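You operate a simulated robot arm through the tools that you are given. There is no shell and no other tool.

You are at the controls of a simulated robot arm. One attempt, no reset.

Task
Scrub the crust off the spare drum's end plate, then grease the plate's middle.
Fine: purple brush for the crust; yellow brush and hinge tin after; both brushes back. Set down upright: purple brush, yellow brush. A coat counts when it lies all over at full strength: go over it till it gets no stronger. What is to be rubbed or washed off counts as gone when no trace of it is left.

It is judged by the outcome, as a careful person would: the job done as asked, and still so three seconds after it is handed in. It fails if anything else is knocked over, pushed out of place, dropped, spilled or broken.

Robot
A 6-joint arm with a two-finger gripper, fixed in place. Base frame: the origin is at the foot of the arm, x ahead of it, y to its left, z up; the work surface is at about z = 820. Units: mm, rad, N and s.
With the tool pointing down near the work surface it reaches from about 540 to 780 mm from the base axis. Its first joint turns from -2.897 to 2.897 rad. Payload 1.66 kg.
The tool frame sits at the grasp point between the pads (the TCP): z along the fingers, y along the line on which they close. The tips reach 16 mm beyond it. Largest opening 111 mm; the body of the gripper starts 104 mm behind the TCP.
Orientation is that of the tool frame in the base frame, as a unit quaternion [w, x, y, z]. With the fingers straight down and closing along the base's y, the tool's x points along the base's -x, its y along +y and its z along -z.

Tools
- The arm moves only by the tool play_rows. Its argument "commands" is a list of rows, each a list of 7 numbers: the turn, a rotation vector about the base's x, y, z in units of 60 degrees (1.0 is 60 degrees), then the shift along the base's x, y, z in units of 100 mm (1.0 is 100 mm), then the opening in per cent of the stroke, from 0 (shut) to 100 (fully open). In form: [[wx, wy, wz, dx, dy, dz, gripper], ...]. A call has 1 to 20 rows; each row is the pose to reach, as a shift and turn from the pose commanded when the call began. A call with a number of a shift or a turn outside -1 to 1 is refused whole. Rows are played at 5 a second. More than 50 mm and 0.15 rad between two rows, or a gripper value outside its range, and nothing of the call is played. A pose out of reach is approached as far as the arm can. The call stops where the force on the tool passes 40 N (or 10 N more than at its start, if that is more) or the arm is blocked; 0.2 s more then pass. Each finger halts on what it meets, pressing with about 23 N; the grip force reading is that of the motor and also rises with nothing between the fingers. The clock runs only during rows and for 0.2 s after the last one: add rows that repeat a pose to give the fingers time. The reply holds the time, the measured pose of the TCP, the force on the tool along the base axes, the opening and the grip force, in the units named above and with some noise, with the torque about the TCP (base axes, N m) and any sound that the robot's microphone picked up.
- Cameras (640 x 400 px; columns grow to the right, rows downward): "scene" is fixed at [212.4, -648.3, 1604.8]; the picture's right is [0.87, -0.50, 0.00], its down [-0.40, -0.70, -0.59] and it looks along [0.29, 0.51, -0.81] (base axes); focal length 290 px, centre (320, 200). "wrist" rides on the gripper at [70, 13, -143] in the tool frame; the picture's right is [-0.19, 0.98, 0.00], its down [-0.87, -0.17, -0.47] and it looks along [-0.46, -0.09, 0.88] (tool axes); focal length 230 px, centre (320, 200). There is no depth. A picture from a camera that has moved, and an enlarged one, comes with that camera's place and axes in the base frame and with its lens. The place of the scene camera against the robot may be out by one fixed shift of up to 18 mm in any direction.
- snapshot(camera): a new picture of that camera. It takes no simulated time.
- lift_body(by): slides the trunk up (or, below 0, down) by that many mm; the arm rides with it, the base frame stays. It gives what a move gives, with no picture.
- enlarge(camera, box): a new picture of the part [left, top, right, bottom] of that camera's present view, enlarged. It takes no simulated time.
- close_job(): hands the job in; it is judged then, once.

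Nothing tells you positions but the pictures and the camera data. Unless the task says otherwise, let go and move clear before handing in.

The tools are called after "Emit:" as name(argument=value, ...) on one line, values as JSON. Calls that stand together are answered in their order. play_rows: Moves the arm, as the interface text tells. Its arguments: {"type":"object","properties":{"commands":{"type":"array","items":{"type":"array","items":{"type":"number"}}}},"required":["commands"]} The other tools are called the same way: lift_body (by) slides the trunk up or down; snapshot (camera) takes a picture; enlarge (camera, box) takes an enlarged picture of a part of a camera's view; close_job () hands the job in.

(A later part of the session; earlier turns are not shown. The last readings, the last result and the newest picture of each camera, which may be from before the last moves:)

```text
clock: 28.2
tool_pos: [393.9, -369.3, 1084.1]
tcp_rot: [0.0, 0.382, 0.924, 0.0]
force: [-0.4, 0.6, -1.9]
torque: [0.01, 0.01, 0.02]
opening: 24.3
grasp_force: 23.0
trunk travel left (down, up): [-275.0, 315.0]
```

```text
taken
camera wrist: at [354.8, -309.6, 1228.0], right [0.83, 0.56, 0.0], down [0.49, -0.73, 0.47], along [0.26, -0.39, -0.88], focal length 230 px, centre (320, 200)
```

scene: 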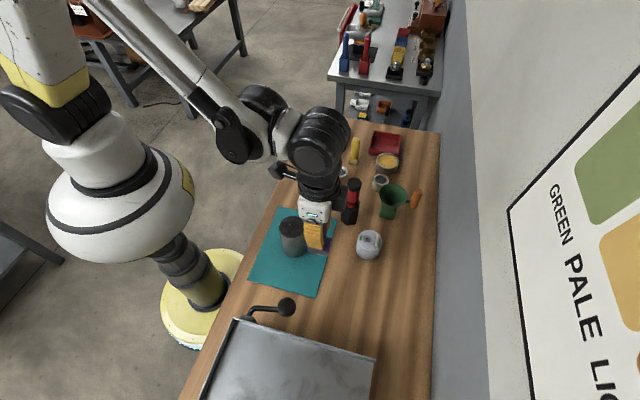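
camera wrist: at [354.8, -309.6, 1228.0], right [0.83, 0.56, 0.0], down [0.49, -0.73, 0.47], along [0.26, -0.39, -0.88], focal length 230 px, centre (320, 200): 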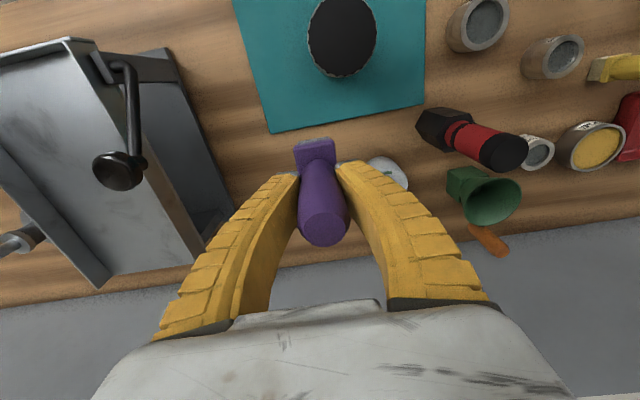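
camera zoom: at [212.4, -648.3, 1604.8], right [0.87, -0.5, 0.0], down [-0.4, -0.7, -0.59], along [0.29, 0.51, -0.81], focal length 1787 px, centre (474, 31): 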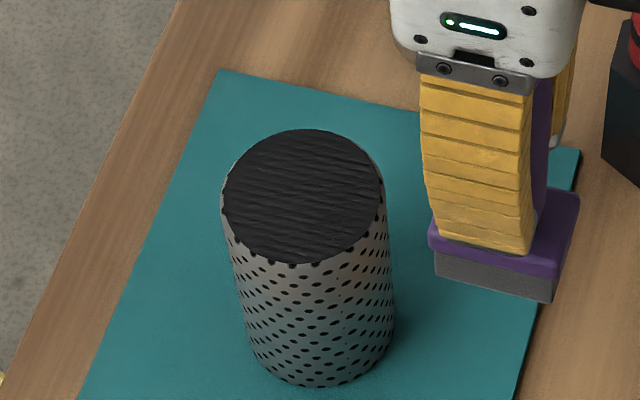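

The plate shows scrub marks now. I'll look closely at it and at how the brush sits in the fingers.

Emit:
enlarge(camera="wrist", box=[295, 0, 390, 85])

Emit:
enlarge(camera="wrist", box=[270, 120, 370, 260])

Emit:
enlarge(camera="scene", box=[280, 210, 305, 240])

```text
4.71 times, centred on (342, 42) of wrist
camera zoom: at [354.8, -309.6, 1228.0], right [0.83, 0.56, 0.0], down [0.49, -0.73, 0.47], along [0.26, -0.39, -0.88], focal length 1083 px, centre (214, 941)
```

zoom: 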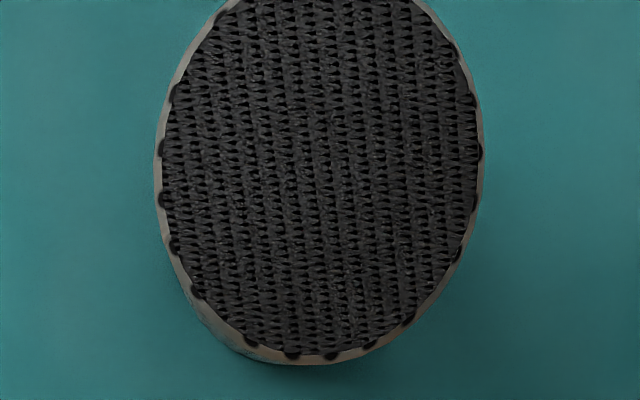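

```text
2.86 times, centred on (320, 190) of wrist
camera zoom: at [354.8, -309.6, 1228.0], right [0.83, 0.56, 0.0], down [0.49, -0.73, 0.47], along [0.26, -0.39, -0.88], focal length 657 px, centre (320, 229)
```

zoom: 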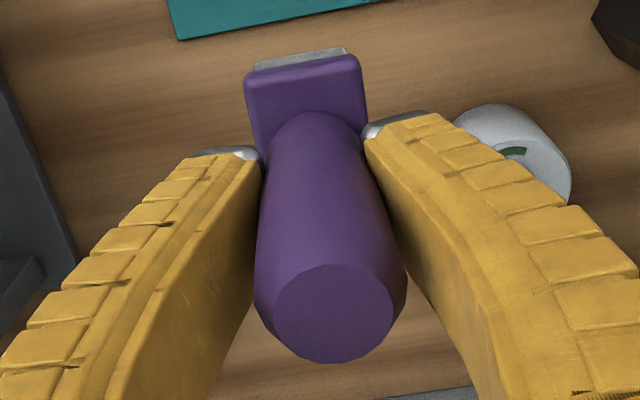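

```text
13.33 times, centred on (292, 225) of scene
camera zoom: at [212.4, -648.3, 1604.8], right [0.87, -0.5, 0.0], down [-0.4, -0.7, -0.59], along [0.29, 0.51, -0.81], focal length 3871 px, centre (687, -133)
```

zoom: 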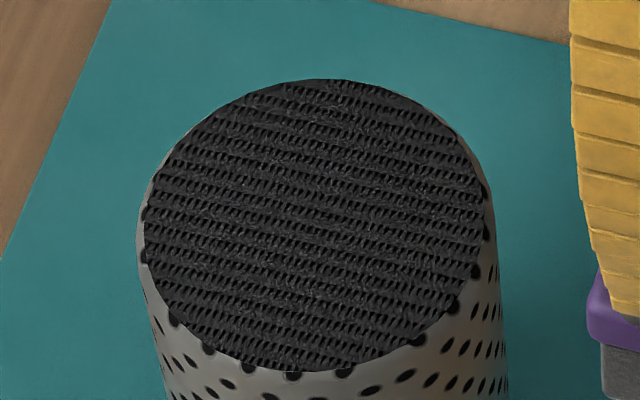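

The plate now shows an even dark weave with no smooth crust left visible. To be certain no trace remains I'll do a second pass and compare.

Emit:
play_rows(commands=[[0, 0, 0, 0, 0.3, 0, 0], [0, 0, 0, -0.1, 0.65, -0.1, 0], [0, 0, 0, -0.3, 0.9, -0.2, 0], [0, 0, 0, -0.4, 1.0, -0.4, 0], [0, 0, 0, -0.4, 1.0, -0.6, 0], [0, 0, 0, -0.4, 1.0, -0.7, 0], [0, 0, 0, -0.4, 1.0, -0.7, 0]])

Emit:
play_rows(commands=[[0, 0, 0, 0, 0, -0.015, 0], [0, 0, 0, 0, 0, -0.015, 0]])

```text
clock: 29.8
tool_pos: [354.1, -267.1, 1016.6]
tcp_rot: [0.0, 0.383, 0.924, 0.0]
force: [0.1, -0.1, -1.2]
torque: [-0.01, -0.02, 0.04]
opening: 24.1
grasp_force: 23.1
trunk travel left (down, up): [-275.0, 315.0]
```

```text
clock: 30.4
tool_pos: [354.2, -266.9, 1015.9]
tcp_rot: [-0.001, 0.383, 0.924, 0.0]
force: [0.3, -1.8, 12.4]
torque: [0.22, 0.14, 0.02]
opening: 24.2
grasp_force: 23.0
trunk travel left (down, up): [-275.0, 315.0]
```

Emit:
play_rows(commands=[[0, 0, 0, 0.0, 0.0, 0.005, 0], [0, 0, 0, 0.07, -0.07, 0.005, 0], [0, 0, 0, 0.13, -0.01, 0.005, 0], [0, 0, 0, 0.2, 0.06, 0.005, 0], [0, 0, 0, 0.13, -0.01, 0.005, 0], [0, 0, 0, 0.07, -0.07, 0.005, 0], [0, 0, 0, 0.0, -0.14, 0.005, 0], [0, 0, 0, -0.06, -0.2, 0.005, 0], [0, 0, 0, -0.13, -0.13, 0.005, 0], [0, 0, 0, -0.06, -0.06, 0.005, 0], [0, 0, 0, 0, 0, 0.005, 0], [0, 0, 0, 0.06, 0.06, 0.005, 0], [0, 0, 0, 0.13, 0.13, 0.005, 0], [0, 0, 0, 0.06, 0.2, 0.005, 0], [0, 0, 0, -0.01, 0.13, 0.005, 0], [0, 0, 0, -0.07, 0.07, 0.005, 0], [0, 0, 0, -0.14, 0, 0.005, 0], [0, 0, 0, -0.2, -0.06, 0.005, 0], [0, 0, 0, -0.1, 0.0, 0.005, 0], [0, 0, 0, 0, 0, 0.005, 0]])

Emit:
play_rows(commands=[[0, 0, 0, 0, 0, 0.1, 0], [0, 0, 0, 0, 0, 0.3, 0], [0, 0, 0, 0.1, -0.1, 0.5, 0], [0, 0, 0, 0.3, -0.4, 0.6, 0], [0, 0, 0, 0.4, -0.75, 0.7, 0], [0, 0, 0, 0.4, -1.0, 0.7, 0], [0, 0, 0, 0.4, -1.0, 0.7, 0]])

Emit:
enlarge(camera="wrist", box=[295, 0, 390, 85])

Emit:
enlarge(camera="scene", box=[280, 210, 305, 240])

```text
clock: 34.6
tool_pos: [352.1, -268.7, 1014.5]
tcp_rot: [-0.001, 0.384, 0.924, 0.0]
force: [-2.3, -0.1, 5.7]
torque: [0.16, 0.2, 0.07]
opening: 23.9
grasp_force: 22.5
trunk travel left (down, up): [-275.0, 315.0]
```

```text
clock: 36.2
tool_pos: [390.5, -368.1, 1083.5]
tcp_rot: [0.0, 0.382, 0.924, 0.0]
force: [0.2, 0.4, -2.0]
torque: [0.02, -0.01, 0.0]
opening: 23.8
grasp_force: 23.0
trunk travel left (down, up): [-275.0, 315.0]
```

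```text
4.71 times, centred on (342, 42) of wrist
camera zoom: at [351.8, -309.1, 1226.8], right [0.83, 0.56, 0.0], down [0.49, -0.73, 0.47], along [0.26, -0.39, -0.88], focal length 1083 px, centre (214, 941)
```

zoom: 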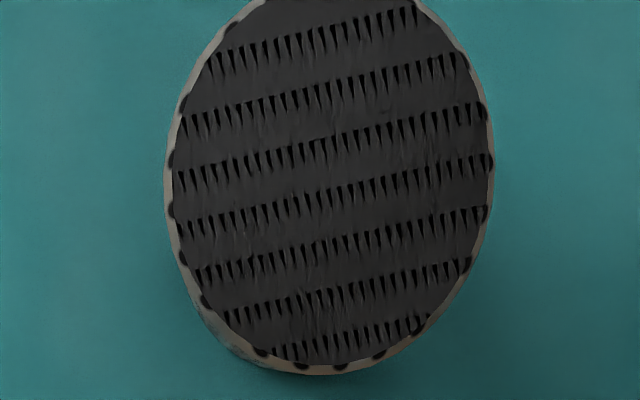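

```text
13.33 times, centred on (292, 225) of scene
camera zoom: at [212.4, -648.3, 1604.8], right [0.87, -0.5, 0.0], down [-0.4, -0.7, -0.59], along [0.29, 0.51, -0.81], focal length 3871 px, centre (687, -133)
```

zoom: 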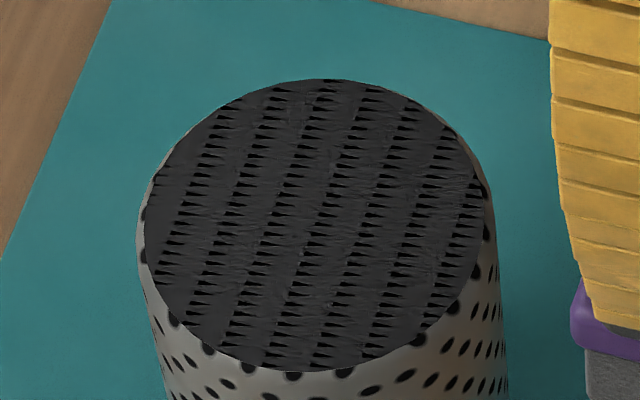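

It is still changing: the plate is lighter but dark marks remain, so the crust is coming off gradually. I'll keep scrubbing with full overlapping passes.

Emit:
play_rows(commands=[[0, 0, 0, 0, 0.3, 0, 0], [0, 0, 0, -0.1, 0.65, -0.1, 0], [0, 0, 0, -0.3, 0.9, -0.2, 0], [0, 0, 0, -0.4, 1.0, -0.4, 0], [0, 0, 0, -0.4, 1.0, -0.6, 0], [0, 0, 0, -0.4, 1.0, -0.69, 0], [0, 0, 0, -0.4, 1.0, -0.7, 0]])

Emit:
play_rows(commands=[[0, 0, 0, 0, 0, 0, 0], [0, 0, 0, -0.1, -0.02, 0, 0], [0, 0, 0, -0.212, -0.042, 0, 0], [0, 0, 0, -0.085, 0.085, 0, 0], [0, 0, 0, 0.042, 0.212, 0, 0], [0, 0, 0, 0.085, 0.17, 0, 0], [0, 0, 0, -0.042, 0.042, 0, 0], [0, 0, 0, -0.17, -0.085, 0, 0], [0, 0, 0, -0.127, -0.127, 0, 0], [0, 0, 0, 0, 0, 0, 0], [0, 0, 0, 0.127, 0.127, 0, 0], [0, 0, 0, 0.17, 0.085, 0, 0], [0, 0, 0, 0.042, -0.042, 0, 0], [0, 0, 0, -0.085, -0.17, 0, 0], [0, 0, 0, -0.042, -0.212, 0, 0], [0, 0, 0, 0.085, -0.085, 0, 0], [0, 0, 0, 0.212, 0.042, 0, 0], [0, 0, 0, 0.1, 0.02, 0, 0], [0, 0, 0, 0, 0, 0, 0]])

Emit:
play_rows(commands=[[0, 0, 0, -0.1, -0.02, 0, 0], [0, 0, 0, -0.212, -0.042, 0, 0], [0, 0, 0, -0.127, -0.127, 0, 0], [0, 0, 0, -0.042, -0.212, 0, 0], [0, 0, 0, 0.021, -0.148, 0, 0], [0, 0, 0, -0.064, -0.064, 0, 0], [0, 0, 0, -0.148, 0.021, 0, 0], [0, 0, 0, -0.085, 0.085, 0, 0], [0, 0, 0, 0, 0, 0, 0], [0, 0, 0, 0.085, -0.085, 0, 0], [0, 0, 0, 0.148, -0.021, 0, 0], [0, 0, 0, 0.064, 0.064, 0, 0], [0, 0, 0, -0.021, 0.148, 0, 0], [0, 0, 0, 0.042, 0.212, 0, 0], [0, 0, 0, 0.127, 0.127, 0, 0], [0, 0, 0, 0.212, 0.042, 0, 0], [0, 0, 0, 0.1, 0.02, 0, 0], [0, 0, 0, 0, 0, 0, 0]])

Emit:
enlarge(camera="scene", box=[265, 195, 325, 260])

```text
clock: 37.8
tool_pos: [352.8, -268.0, 1015.5]
tcp_rot: [0.001, 0.382, 0.924, 0.0]
force: [0.0, -0.1, 1.1]
torque: [0.06, 0.02, 0.0]
opening: 23.7
grasp_force: 22.8
trunk travel left (down, up): [-275.0, 315.0]
```

```text
clock: 41.8
tool_pos: [353.0, -268.7, 1014.3]
tcp_rot: [0.0, 0.382, 0.924, 0.0]
force: [1.3, 1.0, -0.1]
torque: [0.07, -0.03, -0.04]
opening: 24.2
grasp_force: 22.5
trunk travel left (down, up): [-275.0, 315.0]
```

```text
clock: 45.6
tool_pos: [354.7, -266.4, 1015.7]
tcp_rot: [0.0, 0.383, 0.924, 0.0]
force: [-0.5, 0.1, -1.6]
torque: [0.02, 0.03, 0.0]
opening: 24.4
grasp_force: 23.4
trunk travel left (down, up): [-275.0, 315.0]
```

```text
6.15 times, centred on (295, 228) of scene
camera zoom: at [212.4, -648.3, 1604.8], right [0.87, -0.5, 0.0], down [-0.4, -0.7, -0.59], along [0.29, 0.51, -0.81], focal length 1787 px, centre (474, 31)
```

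zoom: 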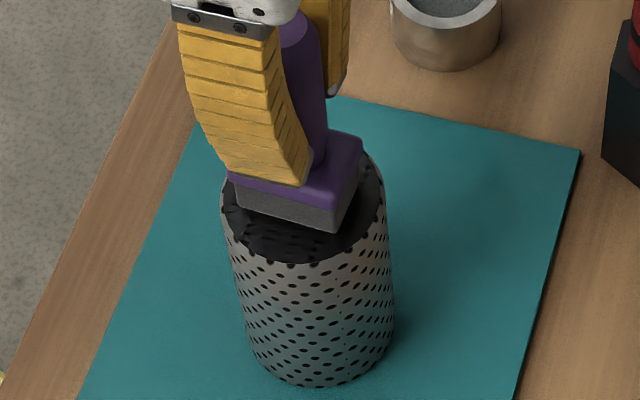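

The brush has slipped about 1.5 mm up in the grip, so contact was light. I'll lower it in small steps to restore gentle contact and continue.

Emit:
play_rows(commands=[[0, 0, 0, 0, 0, -0.01, 0], [0, 0, 0, 0, 0, -0.01, 0]])

```text
clock: 46.2
tool_pos: [353.2, -266.8, 1014.4]
tcp_rot: [0.0, 0.383, 0.924, 0.0]
force: [0.2, 0.7, -0.9]
torque: [0.0, -0.03, -0.02]
opening: 24.0
grasp_force: 23.4
trunk travel left (down, up): [-275.0, 315.0]
```

Emit:
play_rows(commands=[[0, 0, 0, 0, 0, -0.008, 0], [0, 0, 0, 0, 0, -0.008, 0]])

```text
clock: 46.8
tool_pos: [354.4, -266.7, 1013.3]
tcp_rot: [0.001, 0.383, 0.924, 0.0]
force: [-0.2, -1.1, 2.7]
torque: [0.06, 0.03, 0.01]
opening: 23.8
grasp_force: 22.6
trunk travel left (down, up): [-275.0, 315.0]
```

Emit:
play_rows(commands=[[0, 0, 0, 0, 0, -0.004, 0], [0, 0, 0, -0.1, -0.02, -0.004, 0], [0, 0, 0, -0.212, -0.042, -0.004, 0], [0, 0, 0, -0.085, 0.085, -0.004, 0], [0, 0, 0, 0.042, 0.212, -0.004, 0], [0, 0, 0, 0.085, 0.17, -0.004, 0], [0, 0, 0, -0.042, 0.042, -0.004, 0], [0, 0, 0, -0.17, -0.085, -0.004, 0], [0, 0, 0, -0.127, -0.127, -0.004, 0], [0, 0, 0, 0, 0, -0.004, 0]])

Emit:
play_rows(commands=[[0, 0, 0, 0.127, 0.127, -0.002, 0], [0, 0, 0, 0.17, 0.085, -0.002, 0], [0, 0, 0, 0.042, -0.042, -0.002, 0], [0, 0, 0, -0.085, -0.17, -0.002, 0], [0, 0, 0, -0.042, -0.212, -0.002, 0], [0, 0, 0, 0.085, -0.085, -0.002, 0], [0, 0, 0, 0.212, 0.042, -0.002, 0], [0, 0, 0, 0.1, 0.02, -0.002, 0], [0, 0, 0, 0, 0, -0.002, 0]])

Emit:
enlarge(camera="scene", box=[265, 195, 325, 260])

```text
clock: 49.0
tool_pos: [354.9, -268.2, 1014.1]
tcp_rot: [0.001, 0.383, 0.924, 0.001]
force: [0.8, 0.8, -1.8]
torque: [-0.02, 0.01, 0.0]
opening: 24.5
grasp_force: 23.6
trunk travel left (down, up): [-275.0, 315.0]
```

```text
clock: 51.0
tool_pos: [354.4, -267.6, 1011.9]
tcp_rot: [0.0, 0.383, 0.924, 0.0]
force: [-0.5, 0.4, 2.7]
torque: [0.15, 0.0, -0.06]
opening: 25.7
grasp_force: 23.2
trunk travel left (down, up): [-275.0, 315.0]
```

```text
6.15 times, centred on (295, 228) of scene
camera zoom: at [212.4, -648.3, 1604.8], right [0.87, -0.5, 0.0], down [-0.4, -0.7, -0.59], along [0.29, 0.51, -0.81], focal length 1787 px, centre (474, 31)
```

zoom: 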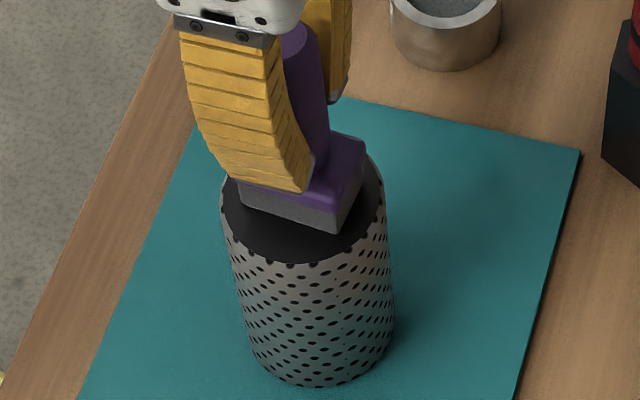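

The visible part of the plate looks even now. I'll lift off and inspect.

Emit:
play_rows(commands=[[0, 0, 0, 0, 0, 0.1, 0], [0, 0, 0, 0, 0, 0.3, 0], [0, 0, 0, 0.1, -0.1, 0.5, 0], [0, 0, 0, 0.3, -0.4, 0.6, 0], [0, 0, 0, 0.4, -0.75, 0.7, 0], [0, 0, 0, 0.4, -1.0, 0.7, 0], [0, 0, 0, 0.4, -1.0, 0.7, 0]])

Emit:
enlarge(camera="wrist", box=[295, 0, 390, 85])

Emit:
enlarge(camera="scene", box=[280, 210, 305, 240])

Emit:
enlarge(camera="wrist", box=[270, 120, 370, 260])

```text
clock: 52.6
tool_pos: [391.6, -366.6, 1082.2]
tcp_rot: [0.0, 0.382, 0.924, -0.001]
force: [-0.9, -0.3, -0.9]
torque: [0.04, -0.01, -0.01]
opening: 24.9
grasp_force: 22.5
trunk travel left (down, up): [-275.0, 315.0]
```

```text
4.71 times, centred on (342, 42) of wrist
camera zoom: at [352.9, -307.1, 1225.2], right [0.83, 0.56, 0.0], down [0.49, -0.73, 0.47], along [0.26, -0.39, -0.88], focal length 1083 px, centre (214, 941)
```

zoom: 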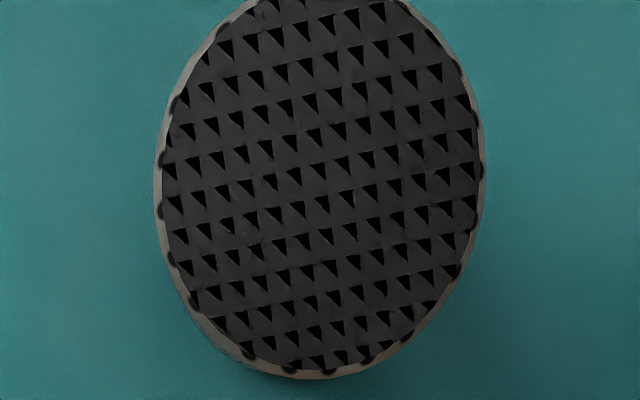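

```text
13.33 times, centred on (292, 225) of scene
camera zoom: at [212.4, -648.3, 1604.8], right [0.87, -0.5, 0.0], down [-0.4, -0.7, -0.59], along [0.29, 0.51, -0.81], focal length 3871 px, centre (687, -133)
```

zoom: 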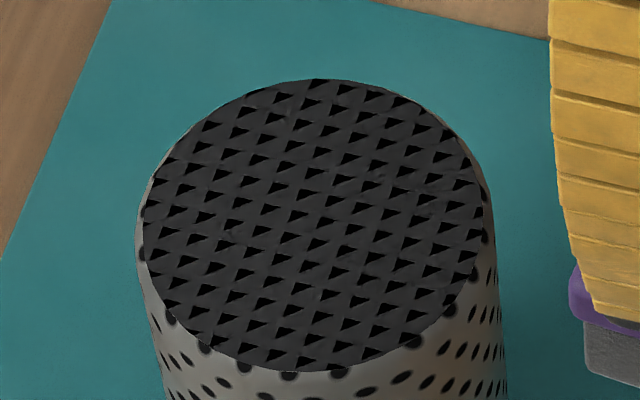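

```text
2.86 times, centred on (320, 190) of wrist
camera zoom: at [352.9, -307.1, 1225.2], right [0.83, 0.56, 0.0], down [0.49, -0.73, 0.47], along [0.26, -0.39, -0.88], focal length 657 px, centre (320, 229)
```

zoom: 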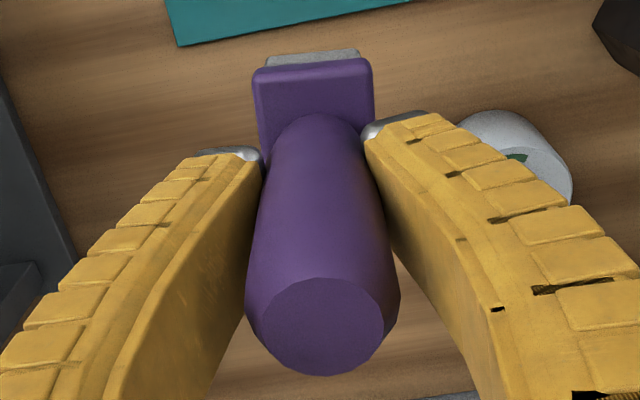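

Fine dark facets remain evenly over the plate, so the thinned crust is still there. I'll return and scrub more, re-checking contact each pass.

Emit:
play_rows(commands=[[0, 0, 0, 0, 0.3, 0, 0], [0, 0, 0, -0.1, 0.65, -0.1, 0], [0, 0, 0, -0.3, 0.9, -0.2, 0], [0, 0, 0, -0.4, 1.0, -0.4, 0], [0, 0, 0, -0.4, 1.0, -0.6, 0], [0, 0, 0, -0.4, 1.0, -0.69, 0], [0, 0, 0, -0.4, 1.0, -0.7, 0]])

Emit:
play_rows(commands=[[0, 0, 0, -0.1, -0.02, 0, 0], [0, 0, 0, -0.212, -0.042, 0, 0], [0, 0, 0, -0.085, 0.085, 0, 0], [0, 0, 0, 0.042, 0.212, 0, 0], [0, 0, 0, 0.085, 0.17, 0, 0], [0, 0, 0, -0.042, 0.042, 0, 0], [0, 0, 0, -0.17, -0.085, 0, 0], [0, 0, 0, -0.127, -0.127, 0, 0], [0, 0, 0, 0, 0, 0, 0]])

Emit:
play_rows(commands=[[0, 0, 0, 0.127, 0.127, 0, 0], [0, 0, 0, 0.17, 0.085, 0, 0], [0, 0, 0, 0.042, -0.042, 0, 0], [0, 0, 0, -0.085, -0.17, 0, 0], [0, 0, 0, -0.042, -0.212, 0, 0], [0, 0, 0, 0.085, -0.085, 0, 0], [0, 0, 0, 0.212, 0.042, 0, 0], [0, 0, 0, 0.1, 0.02, 0, 0], [0, 0, 0, 0, 0, 0, 0]])

Emit:
enlarge(camera="scene", box=[265, 195, 325, 260])

```text
clock: 54.2
tool_pos: [353.2, -267.5, 1011.7]
tcp_rot: [-0.001, 0.383, 0.924, -0.001]
force: [0.5, -0.4, 3.3]
torque: [0.12, -0.02, -0.01]
opening: 24.3
grasp_force: 23.2
trunk travel left (down, up): [-275.0, 315.0]
```

```text
clock: 56.2
tool_pos: [353.2, -266.6, 1012.4]
tcp_rot: [0.0, 0.383, 0.924, 0.0]
force: [-1.0, -1.5, 3.7]
torque: [0.05, 0.04, 0.05]
opening: 24.8
grasp_force: 22.4
trunk travel left (down, up): [-275.0, 315.0]
```

```text
clock: 58.2
tool_pos: [352.2, -267.3, 1012.3]
tcp_rot: [0.0, 0.383, 0.924, -0.001]
force: [0.6, 0.1, -2.0]
torque: [0.0, -0.03, -0.02]
opening: 25.4
grasp_force: 23.1
trunk travel left (down, up): [-275.0, 315.0]
```

```text
6.15 times, centred on (295, 228) of scene
camera zoom: at [212.4, -648.3, 1604.8], right [0.87, -0.5, 0.0], down [-0.4, -0.7, -0.59], along [0.29, 0.51, -0.81], focal length 1787 px, centre (474, 31)
```

zoom: 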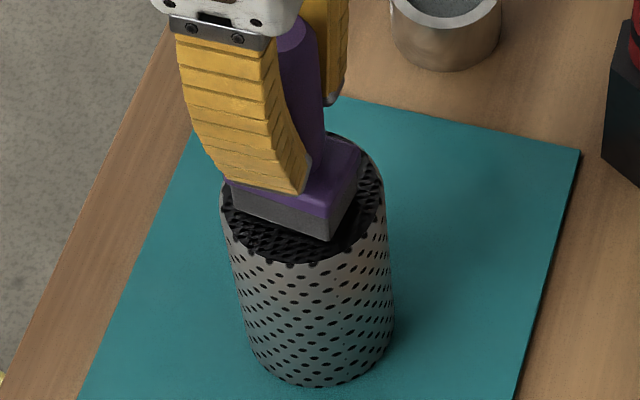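

The brush keeps slipping up a little under load. I'll press straight down at the plate's centre so the handle slides up until the fingertips bear on the brush block, which will give a firm hold.

Emit:
play_rows(commands=[[0, 0, 0, 0, 0, -0.01, 0], [0, 0, 0, 0, 0, -0.02, 0], [0, 0, 0, 0, 0, -0.03, 0], [0, 0, 0, 0, 0, -0.04, 0], [0, 0, 0, 0, 0, -0.05, 0], [0, 0, 0, 0, 0, -0.05, 0]])

Emit:
enlarge(camera="scene", box=[265, 195, 325, 260])

```text
clock: 59.6
tool_pos: [352.9, -268.2, 1008.6]
tcp_rot: [0.0, 0.383, 0.924, -0.001]
force: [-4.2, -4.6, 18.9]
torque: [-0.09, 0.01, 0.02]
opening: 26.8
grasp_force: 22.6
trunk travel left (down, up): [-275.0, 315.0]
```

```text
6.15 times, centred on (295, 228) of scene
camera zoom: at [212.4, -648.3, 1604.8], right [0.87, -0.5, 0.0], down [-0.4, -0.7, -0.59], along [0.29, 0.51, -0.81], focal length 1787 px, centre (474, 31)
```

zoom: 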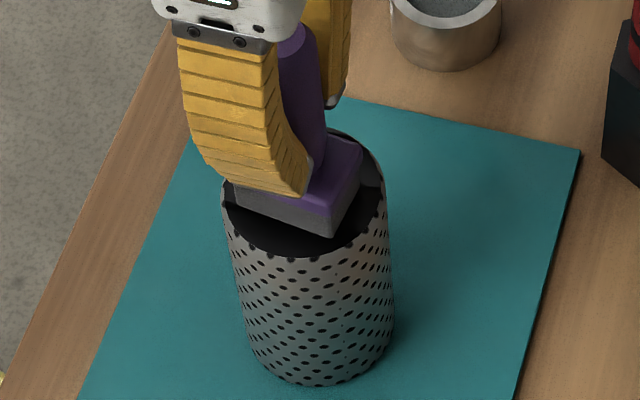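

Emit:
enlarge(camera="scene", box=[275, 205, 315, 245])

Emit:
enlarge(camera="wrist", box=[270, 90, 370, 260])

```text
10.00 times, centred on (295, 225) of scene
camera zoom: at [212.4, -648.3, 1604.8], right [0.87, -0.5, 0.0], down [-0.4, -0.7, -0.59], along [0.29, 0.51, -0.81], focal length 2904 px, centre (570, -50)
```

zoom: 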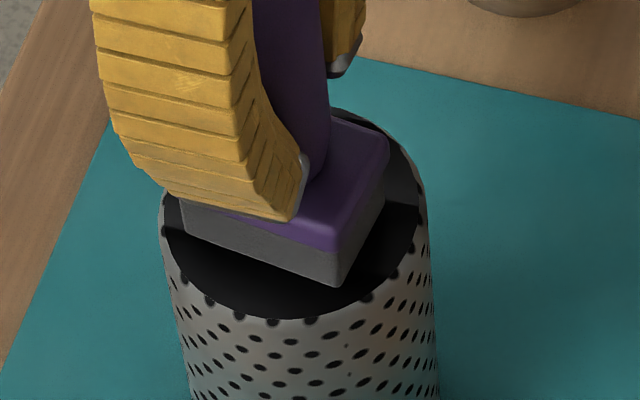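

```text
2.35 times, centred on (320, 175) of wrist
camera zoom: at [313.1, -208.2, 1151.8], right [0.83, 0.56, 0.0], down [0.49, -0.73, 0.47], along [0.27, -0.39, -0.88], focal length 541 px, centre (320, 259)
```

zoom: 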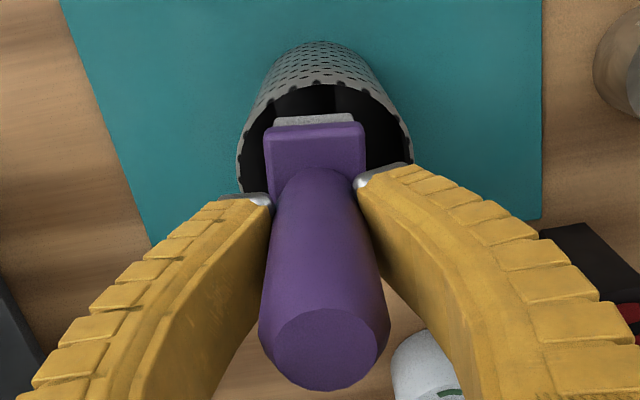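

The shifting pattern looks like two coincident surfaces flickering rather than remaining crust. I'll lift off and look very closely from several places to judge what is left.

Emit:
play_rows(commands=[[0, 0, 0, 0, 0, 0.1, 0], [0, 0, 0, 0, 0, 0.3, 0], [0, 0, 0, 0.1, -0.1, 0.5, 0], [0, 0, 0, 0.3, -0.4, 0.6, 0], [0, 0, 0, 0.4, -0.75, 0.7, 0], [0, 0, 0, 0.4, -1.0, 0.7, 0], [0, 0, 0, 0.4, -1.0, 0.7, 0]])

Emit:
enlarge(camera="wrist", box=[310, 0, 375, 80])

Emit:
enlarge(camera="scene", box=[280, 210, 305, 240])

Emit:
enlarge(camera="scene", box=[270, 200, 360, 270])

```text
clock: 61.2
tool_pos: [393.4, -366.4, 1078.8]
tcp_rot: [0.0, 0.381, 0.924, -0.001]
force: [0.2, -0.3, -2.5]
torque: [-0.02, 0.03, -0.01]
opening: 26.4
grasp_force: 22.8
trunk travel left (down, up): [-275.0, 315.0]
```

```text
5.00 times, centred on (342, 40) of wrist
camera zoom: at [354.4, -307.7, 1221.0], right [0.83, 0.56, 0.0], down [0.49, -0.73, 0.47], along [0.26, -0.39, -0.88], focal length 1150 px, centre (208, 1000)
```

zoom: 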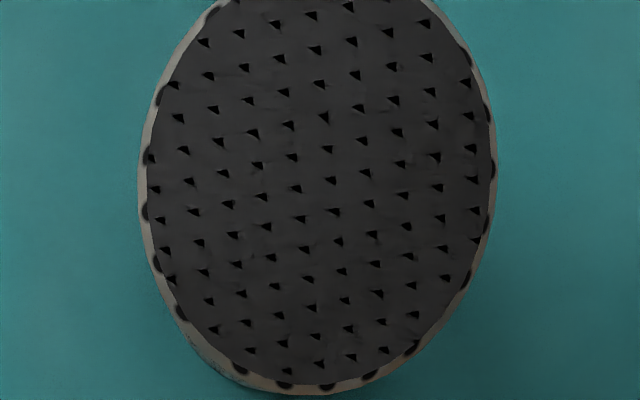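

```text
13.33 times, centred on (292, 225) of scene
camera zoom: at [212.4, -648.3, 1604.8], right [0.87, -0.5, 0.0], down [-0.4, -0.7, -0.59], along [0.29, 0.51, -0.81], focal length 3871 px, centre (687, -133)
```

zoom: 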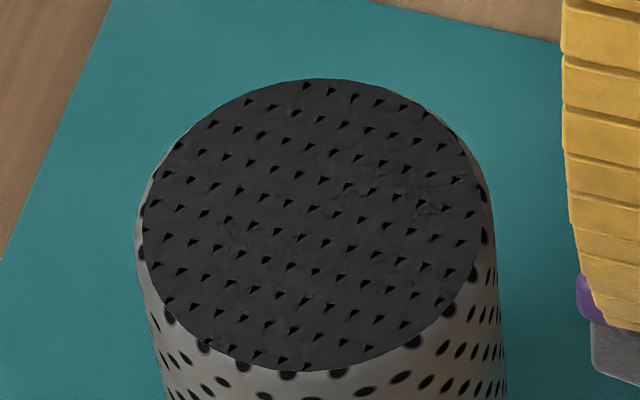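

```text
5.71 times, centred on (315, 235) of scene
camera zoom: at [212.4, -648.3, 1604.8], right [0.87, -0.5, 0.0], down [-0.4, -0.7, -0.59], along [0.29, 0.51, -0.81], focal length 1659 px, centre (349, 0)
```

zoom: 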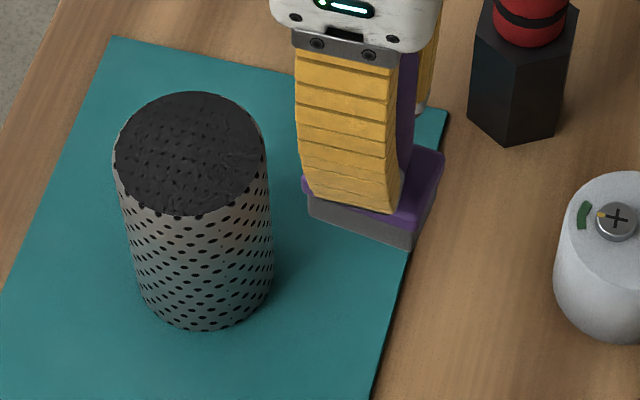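

The drum stays in place. I'll shift a little so the whole plate is in the wrist view, close up.

Emit:
play_rows(commands=[[0, 0, 0, -0.03, 0.3, 0.1, 0], [0, 0, 0, -0.08, 0.58, 0.1, 0], [0, 0, 0, -0.08, 0.58, 0.1, 0]])

Emit:
enlarge(camera="wrist", box=[270, 50, 370, 140])

Emit:
enlarge(camera="scene", box=[280, 210, 305, 240])

```text
clock: 62.0
tool_pos: [384.6, -307.5, 1087.6]
tcp_rot: [0.0, 0.383, 0.924, 0.0]
force: [-0.2, 0.3, -1.9]
torque: [-0.02, 0.02, 0.0]
opening: 26.0
grasp_force: 23.3
trunk travel left (down, up): [-275.0, 315.0]
```

```text
4.44 times, centred on (320, 95) of wrist
camera zoom: at [345.1, -248.6, 1230.4], right [0.83, 0.56, 0.0], down [0.49, -0.73, 0.47], along [0.26, -0.39, -0.88], focal length 1022 px, centre (320, 667)
```

zoom: 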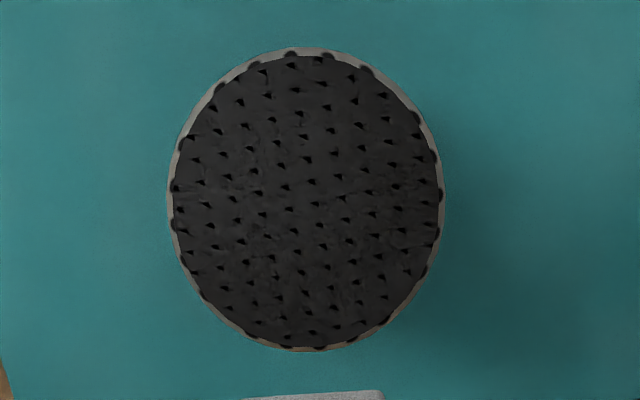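

```text
13.33 times, centred on (292, 225) of scene
camera zoom: at [212.4, -648.3, 1604.8], right [0.87, -0.5, 0.0], down [-0.4, -0.7, -0.59], along [0.29, 0.51, -0.81], focal length 3871 px, centre (687, -133)
```

zoom: 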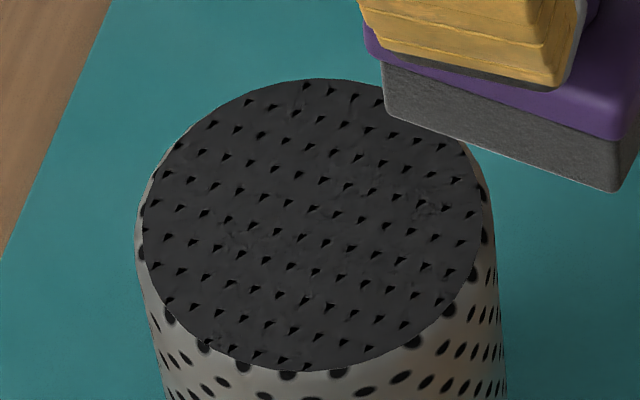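

The plate's centre measures (352, -265), slightly off my stroke centre. I'll re-centre, widen the strokes to reach past the rim, and do more passes to be sure.

Emit:
play_rows(commands=[[0, 0, 0, -0.15, 0.2, 0, 0], [0, 0, 0, -0.34, 0.44, 0, 0], [0, 0, 0, -0.34, 0.44, -0.3, 0], [0, 0, 0, -0.34, 0.44, -0.55, 0], [0, 0, 0, -0.34, 0.44, -0.7, 0], [0, 0, 0, -0.34, 0.44, -0.75, 0], [0, 0, 0, -0.34, 0.44, -0.75, 0]])

Emit:
play_rows(commands=[[0, 0, 0, 0, 0, -0.015, 0], [0, 0, 0, 0, 0, -0.015, 0]])

Emit:
play_rows(commands=[[0, 0, 0, 0, 0, -0.01, 0], [0, 0, 0, 0, 0, -0.01, 0]])

```text
clock: 63.6
tool_pos: [349.6, -266.5, 1012.5]
tcp_rot: [0.0, 0.383, 0.924, 0.0]
force: [0.2, 0.0, -2.2]
torque: [-0.01, 0.01, 0.01]
opening: 25.5
grasp_force: 23.2
trunk travel left (down, up): [-275.0, 315.0]
```

```text
clock: 64.2
tool_pos: [352.1, -266.1, 1010.3]
tcp_rot: [0.0, 0.383, 0.924, 0.0]
force: [0.2, -0.8, -0.8]
torque: [-0.02, -0.02, 0.01]
opening: 25.4
grasp_force: 22.9
trunk travel left (down, up): [-275.0, 315.0]
```

```text
clock: 64.8
tool_pos: [350.6, -265.3, 1008.6]
tcp_rot: [-0.001, 0.382, 0.924, 0.0]
force: [-1.1, -1.7, 7.6]
torque: [-0.06, -0.03, 0.01]
opening: 25.2
grasp_force: 22.9
trunk travel left (down, up): [-275.0, 315.0]
```

Emit:
play_rows(commands=[[0, 0, 0, -0.128, -0.04, 0, 0], [0, 0, 0, -0.255, -0.085, 0, 0], [0, 0, 0, -0.141, 0.028, -0.001, 0], [0, 0, 0, -0.028, 0.141, -0.001, 0], [0, 0, 0, 0.085, 0.255, -0.002, 0], [0, 0, 0, 0.141, 0.198, -0.002, 0], [0, 0, 0, 0.028, 0.085, -0.003, 0], [0, 0, 0, -0.085, -0.028, -0.003, 0], [0, 0, 0, -0.198, -0.141, -0.004, 0], [0, 0, 0, -0.141, -0.198, -0.004, 0], [0, 0, 0, -0.028, -0.085, -0.005, 0], [0, 0, 0, 0.085, 0.028, -0.005, 0], [0, 0, 0, 0.198, 0.141, -0.006, 0], [0, 0, 0, 0.255, 0.085, -0.006, 0], [0, 0, 0, 0.141, -0.028, -0.007, 0], [0, 0, 0, 0.028, -0.141, -0.007, 0], [0, 0, 0, -0.085, -0.255, -0.008, 0], [0, 0, 0, -0.04, -0.13, -0.008, 0], [0, 0, 0, 0, 0, -0.008, 0]])

Emit:
enlarge(camera="scene", box=[265, 195, 325, 260])

```text
clock: 68.8
tool_pos: [352.7, -265.5, 1010.0]
tcp_rot: [0.0, 0.382, 0.924, 0.0]
force: [-0.5, 0.5, -2.0]
torque: [-0.01, 0.0, -0.03]
opening: 25.6
grasp_force: 23.1
trunk travel left (down, up): [-275.0, 315.0]
```

```text
6.15 times, centred on (295, 228) of scene
camera zoom: at [212.4, -648.3, 1604.8], right [0.87, -0.5, 0.0], down [-0.4, -0.7, -0.59], along [0.29, 0.51, -0.81], focal length 1787 px, centre (474, 31)
```

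zoom: 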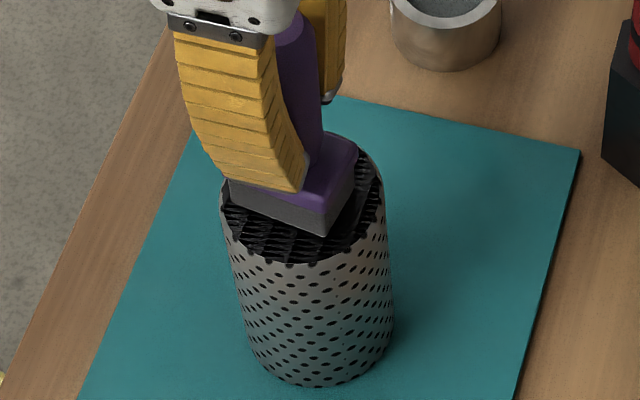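

Contact fades within each pass. I'll press straight down further at the centre until the fingertips sit on the brush block.

Emit:
play_rows(commands=[[0, 0, 0, 0, 0, -0.02, 0], [0, 0, 0, 0, 0, -0.03, 0], [0, 0, 0, 0, 0, -0.04, 0], [0, 0, 0, 0, 0, -0.05, 0], [0, 0, 0, 0, 0, -0.06, 0], [0, 0, 0, 0, 0, -0.07, 0], [0, 0, 0, 0, 0, -0.08, 0], [0, 0, 0, 0, 0, -0.08, 0]])

Emit:
enlarge(camera="scene", box=[265, 195, 325, 260])

Emit:
enlarge(camera="wrist", box=[270, 90, 370, 260])

```text
clock: 70.6
tool_pos: [350.9, -265.1, 1001.5]
tcp_rot: [0.001, 0.382, 0.924, 0.0]
force: [-2.5, -3.7, 20.6]
torque: [-0.06, 0.1, -0.03]
opening: 29.4
grasp_force: 22.3
trunk travel left (down, up): [-275.0, 315.0]
```

```text
6.15 times, centred on (295, 228) of scene
camera zoom: at [212.4, -648.3, 1604.8], right [0.87, -0.5, 0.0], down [-0.4, -0.7, -0.59], along [0.29, 0.51, -0.81], focal length 1787 px, centre (474, 31)
```

zoom: 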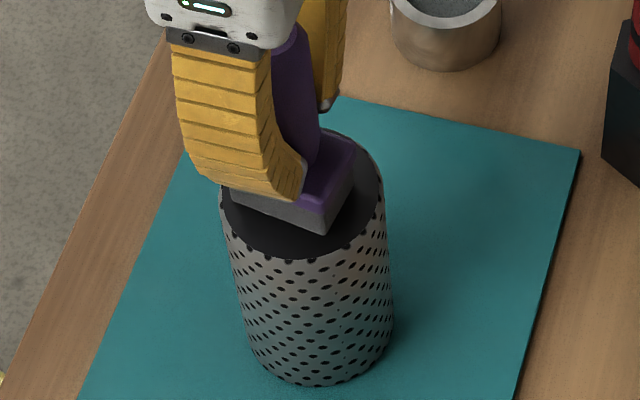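

```text
2.35 times, centred on (320, 175) of wrist
camera zoom: at [311.3, -205.4, 1145.4], right [0.83, 0.56, 0.0], down [0.49, -0.73, 0.47], along [0.27, -0.39, -0.88], focal length 541 px, centre (320, 259)
```

zoom: 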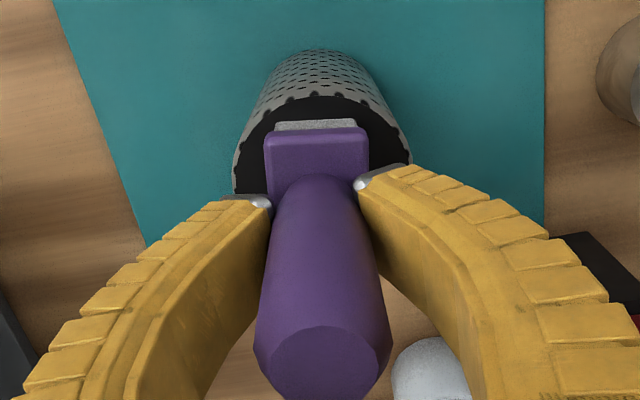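

Emit:
play_rows(commands=[[0, 0, 0, 0, 0, -0.02, 0], [0, 0, 0, 0, 0, -0.03, 0], [0, 0, 0, 0, 0, -0.04, 0], [0, 0, 0, 0, 0, -0.05, 0], [0, 0, 0, 0, 0, -0.06, 0], [0, 0, 0, 0, 0, -0.06, 0]])

Emit:
enlarge(camera="scene", box=[275, 205, 315, 245])

```text
clock: 72.0
tool_pos: [351.4, -264.9, 995.3]
tcp_rot: [0.0, 0.382, 0.924, 0.0]
force: [-2.8, -3.9, 21.4]
torque: [-0.05, 0.06, -0.01]
opening: 32.6
grasp_force: 23.3
trunk travel left (down, up): [-275.0, 315.0]
```

```text
10.00 times, centred on (295, 225) of scene
camera zoom: at [212.4, -648.3, 1604.8], right [0.87, -0.5, 0.0], down [-0.4, -0.7, -0.59], along [0.29, 0.51, -0.81], focal length 2904 px, centre (570, -50)
```

zoom: 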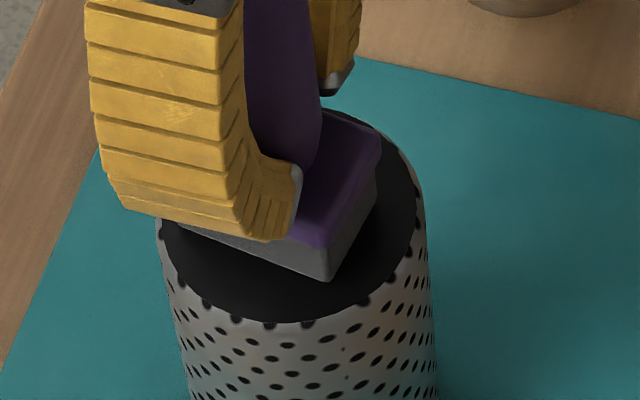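

Emit:
play_rows(commands=[[0, 0, 0, 0, 0, 0.007, 0], [0, 0, 0, 0, 0, 0.01, 0], [0, 0, 0, 0, 0, 0.01, 0]])

```text
clock: 72.8
tool_pos: [351.4, -265.5, 996.4]
tcp_rot: [0.001, 0.383, 0.924, 0.0]
force: [-6.2, -0.5, 14.1]
torque: [0.15, 0.29, 0.06]
opening: 32.3
grasp_force: 23.1
trunk travel left (down, up): [-275.0, 315.0]
```

Emit:
play_rows(commands=[[0, 0, 0, 0, 0, 0.005, 0], [0, 0, 0, -0.128, -0.04, 0.005, 0], [0, 0, 0, -0.255, -0.085, 0.005, 0], [0, 0, 0, -0.141, 0.028, 0.005, 0], [0, 0, 0, -0.028, 0.141, 0.005, 0], [0, 0, 0, 0.085, 0.255, 0.005, 0], [0, 0, 0, 0.141, 0.198, 0.005, 0], [0, 0, 0, 0.028, 0.085, 0.005, 0], [0, 0, 0, -0.085, -0.028, 0.005, 0], [0, 0, 0, -0.198, -0.141, 0.005, 0], [0, 0, 0, -0.141, -0.198, 0.005, 0], [0, 0, 0, -0.028, -0.085, 0.005, 0], [0, 0, 0, 0.085, 0.028, 0.005, 0], [0, 0, 0, 0.198, 0.141, 0.005, 0], [0, 0, 0, 0.255, 0.085, 0.005, 0], [0, 0, 0, 0.141, -0.028, 0.005, 0], [0, 0, 0, 0.028, -0.141, 0.005, 0], [0, 0, 0, -0.085, -0.255, 0.005, 0], [0, 0, 0, -0.04, -0.13, 0.005, 0], [0, 0, 0, 0, 0, 0.005, 0]])

Emit:
enlarge(camera="scene", box=[265, 195, 325, 260])

```text
clock: 77.0
tool_pos: [352.7, -267.5, 997.7]
tcp_rot: [0.0, 0.382, 0.924, 0.0]
force: [-1.6, -1.7, 7.6]
torque: [0.12, 0.09, 0.0]
opening: 27.0
grasp_force: 23.0
trunk travel left (down, up): [-275.0, 315.0]
```

```text
6.15 times, centred on (295, 228) of scene
camera zoom: at [212.4, -648.3, 1604.8], right [0.87, -0.5, 0.0], down [-0.4, -0.7, -0.59], along [0.29, 0.51, -0.81], focal length 1787 px, centre (474, 31)
```

zoom: 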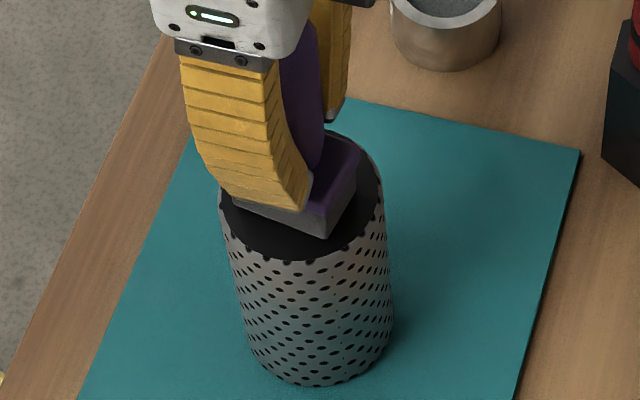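

Contact held through the whole pass (about 9 N). One more pass with strokes the other way, then inspect.

Emit:
play_rows(commands=[[0, 0, 0, -0.128, -0.04, 0, 0], [0, 0, 0, -0.255, -0.085, 0, 0], [0, 0, 0, -0.17, -0.17, 0, 0], [0, 0, 0, -0.085, -0.255, 0, 0], [0, 0, 0, 0, -0.17, 0, 0], [0, 0, 0, -0.085, -0.085, 0, 0], [0, 0, 0, -0.17, 0, 0, 0], [0, 0, 0, -0.085, 0.085, 0, 0], [0, 0, 0, 0, 0, 0, 0], [0, 0, 0, 0.085, -0.085, 0, 0], [0, 0, 0, 0.17, 0, 0, 0], [0, 0, 0, 0.085, 0.085, 0, 0], [0, 0, 0, 0, 0.17, 0, 0], [0, 0, 0, 0.085, 0.255, 0, 0], [0, 0, 0, 0.17, 0.17, 0, 0], [0, 0, 0, 0.255, 0.085, 0, 0], [0, 0, 0, 0.128, 0.04, 0, 0], [0, 0, 0, 0, 0, 0, 0]])

Emit:
play_rows(commands=[[0, 0, 0, 0, 0, 0.1, 0], [0, 0, 0, 0, 0, 0.3, 0], [0, 0, 0, 0.1, -0.1, 0.6, 0], [0, 0, 0, 0.2, -0.3, 0.8, 0], [0, 0, 0, 0.34, -0.44, 1.0, 0], [0, 0, 0, 0.34, -0.44, 1.0, 0]])

Emit:
enlarge(camera="wrist", box=[270, 50, 370, 140])

Emit:
enlarge(camera="scene", box=[280, 210, 305, 240])

Emit:
snapshot(camera="wrist")

```text
clock: 80.8
tool_pos: [351.6, -264.6, 996.1]
tcp_rot: [0.001, 0.383, 0.924, 0.0]
force: [0.2, 0.5, -2.2]
torque: [0.0, -0.03, 0.02]
opening: 26.1
grasp_force: 23.2
trunk travel left (down, up): [-275.0, 315.0]
```

```text
clock: 82.2
tool_pos: [384.9, -311.9, 1096.9]
tcp_rot: [0.0, 0.382, 0.924, -0.001]
force: [-0.2, 0.3, -2.7]
torque: [0.01, 0.02, 0.02]
opening: 25.5
grasp_force: 22.8
trunk travel left (down, up): [-275.0, 315.0]
```

```text
4.44 times, centred on (320, 95) of wrist
camera zoom: at [346.0, -253.5, 1239.2], right [0.83, 0.56, 0.0], down [0.49, -0.73, 0.47], along [0.26, -0.39, -0.88], focal length 1022 px, centre (320, 667)
```

zoom: 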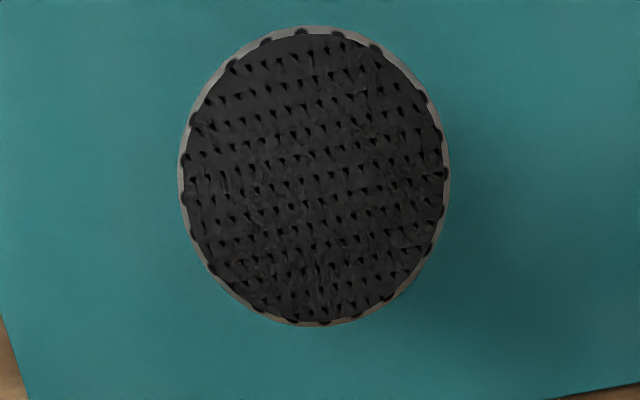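

```text
13.33 times, centred on (292, 225) of scene
camera zoom: at [212.4, -648.3, 1604.8], right [0.87, -0.5, 0.0], down [-0.4, -0.7, -0.59], along [0.29, 0.51, -0.81], focal length 3871 px, centre (687, -133)
```

zoom: 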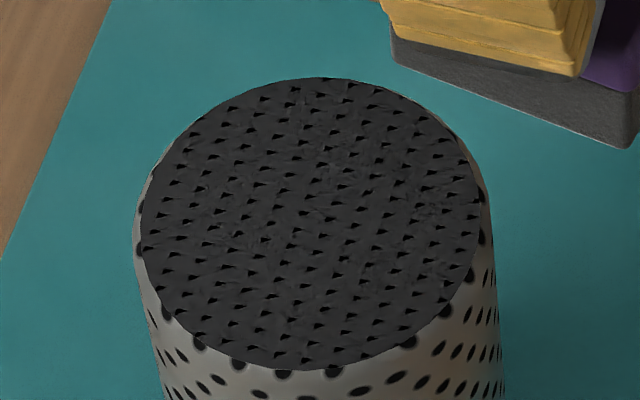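

```text
taken
camera wrist: at [346.0, -253.5, 1239.2], right [0.83, 0.56, 0.0], down [0.49, -0.73, 0.47], along [0.26, -0.39, -0.88], focal length 230 px, centre (320, 200)
```

wrist: 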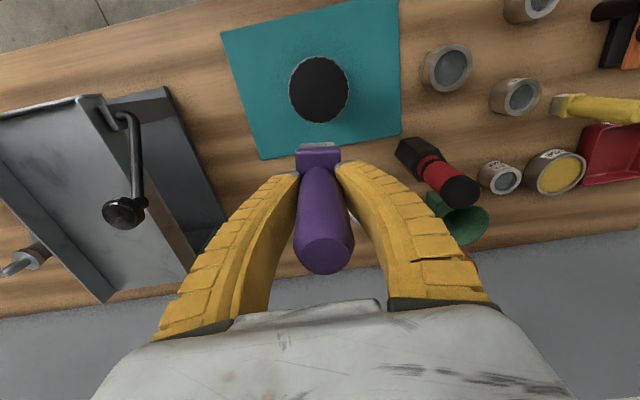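

I'll zoom in very closely on part of the plate to see whether any brown crust tone remains.

Emit:
enlarge(camera="wrist", box=[310, 60, 350, 85])

Emit:
enlarge(camera="wrist", box=[285, 85, 325, 125])

Emit:
enlarge(camera="scene", box=[284, 218, 298, 230])

```text
16.00 times, centred on (330, 72) of wrist
camera zoom: at [346.0, -253.5, 1239.2], right [0.83, 0.56, 0.0], down [0.49, -0.73, 0.47], along [0.26, -0.39, -0.88], focal length 3681 px, centre (160, 2240)
```

zoom: 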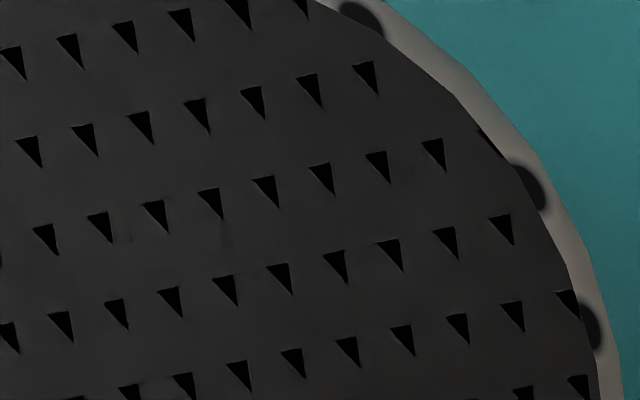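

```text
10.00 times, centred on (305, 105) of wrist
camera zoom: at [346.0, -253.5, 1239.2], right [0.83, 0.56, 0.0], down [0.49, -0.73, 0.47], along [0.26, -0.39, -0.88], focal length 2301 px, centre (470, 1150)
```

zoom: 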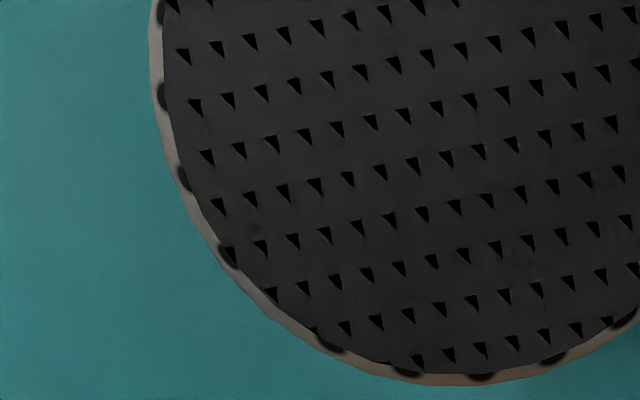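

```text
16.00 times, centred on (291, 224) of scene
camera zoom: at [212.4, -648.3, 1604.8], right [0.87, -0.5, 0.0], down [-0.4, -0.7, -0.59], along [0.29, 0.51, -0.81], focal length 4646 px, centre (784, -184)
```

zoom: 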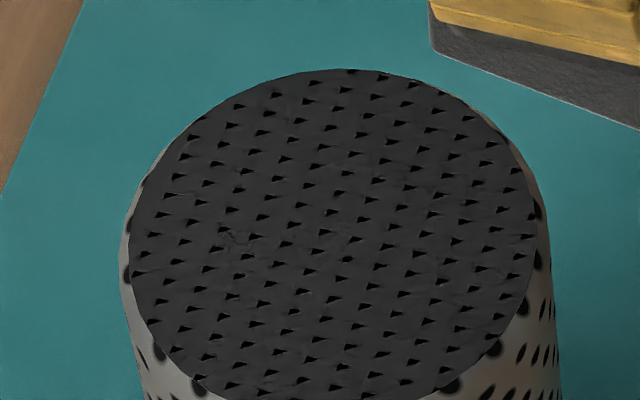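

The plate is an even clean grey right to the rim, and the black flecks are render flicker. Before putting the purple brush back I'll check how it sits in the grip.

Emit:
enlarge(camera="wrist", box=[270, 130, 370, 290])

Emit:
enlarge(camera="scene", box=[285, 150, 365, 250])

```text
2.50 times, centred on (320, 210) of wrist
camera zoom: at [346.0, -253.5, 1239.2], right [0.83, 0.56, 0.0], down [0.49, -0.73, 0.47], along [0.26, -0.39, -0.88], focal length 575 px, centre (320, 175)
```

zoom: 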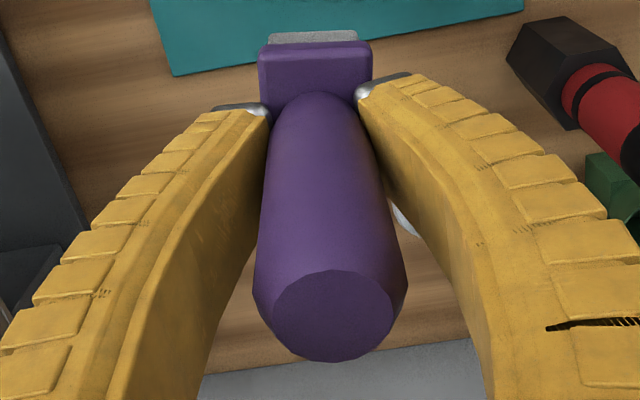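

```text
4.00 times, centred on (325, 200) of scene
camera zoom: at [212.4, -648.3, 1604.8], right [0.87, -0.5, 0.0], down [-0.4, -0.7, -0.59], along [0.29, 0.51, -0.81], focal length 1161 px, centre (300, 200)
```

zoom: 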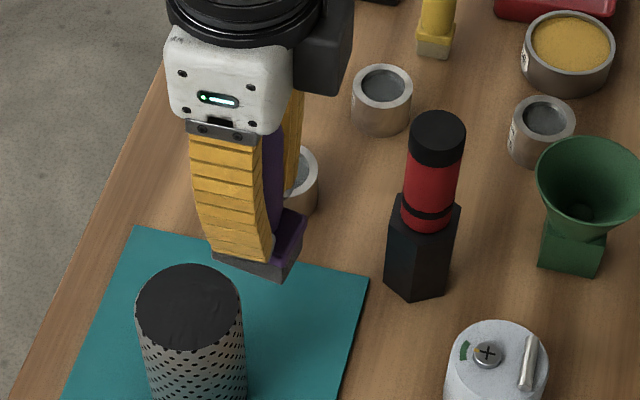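

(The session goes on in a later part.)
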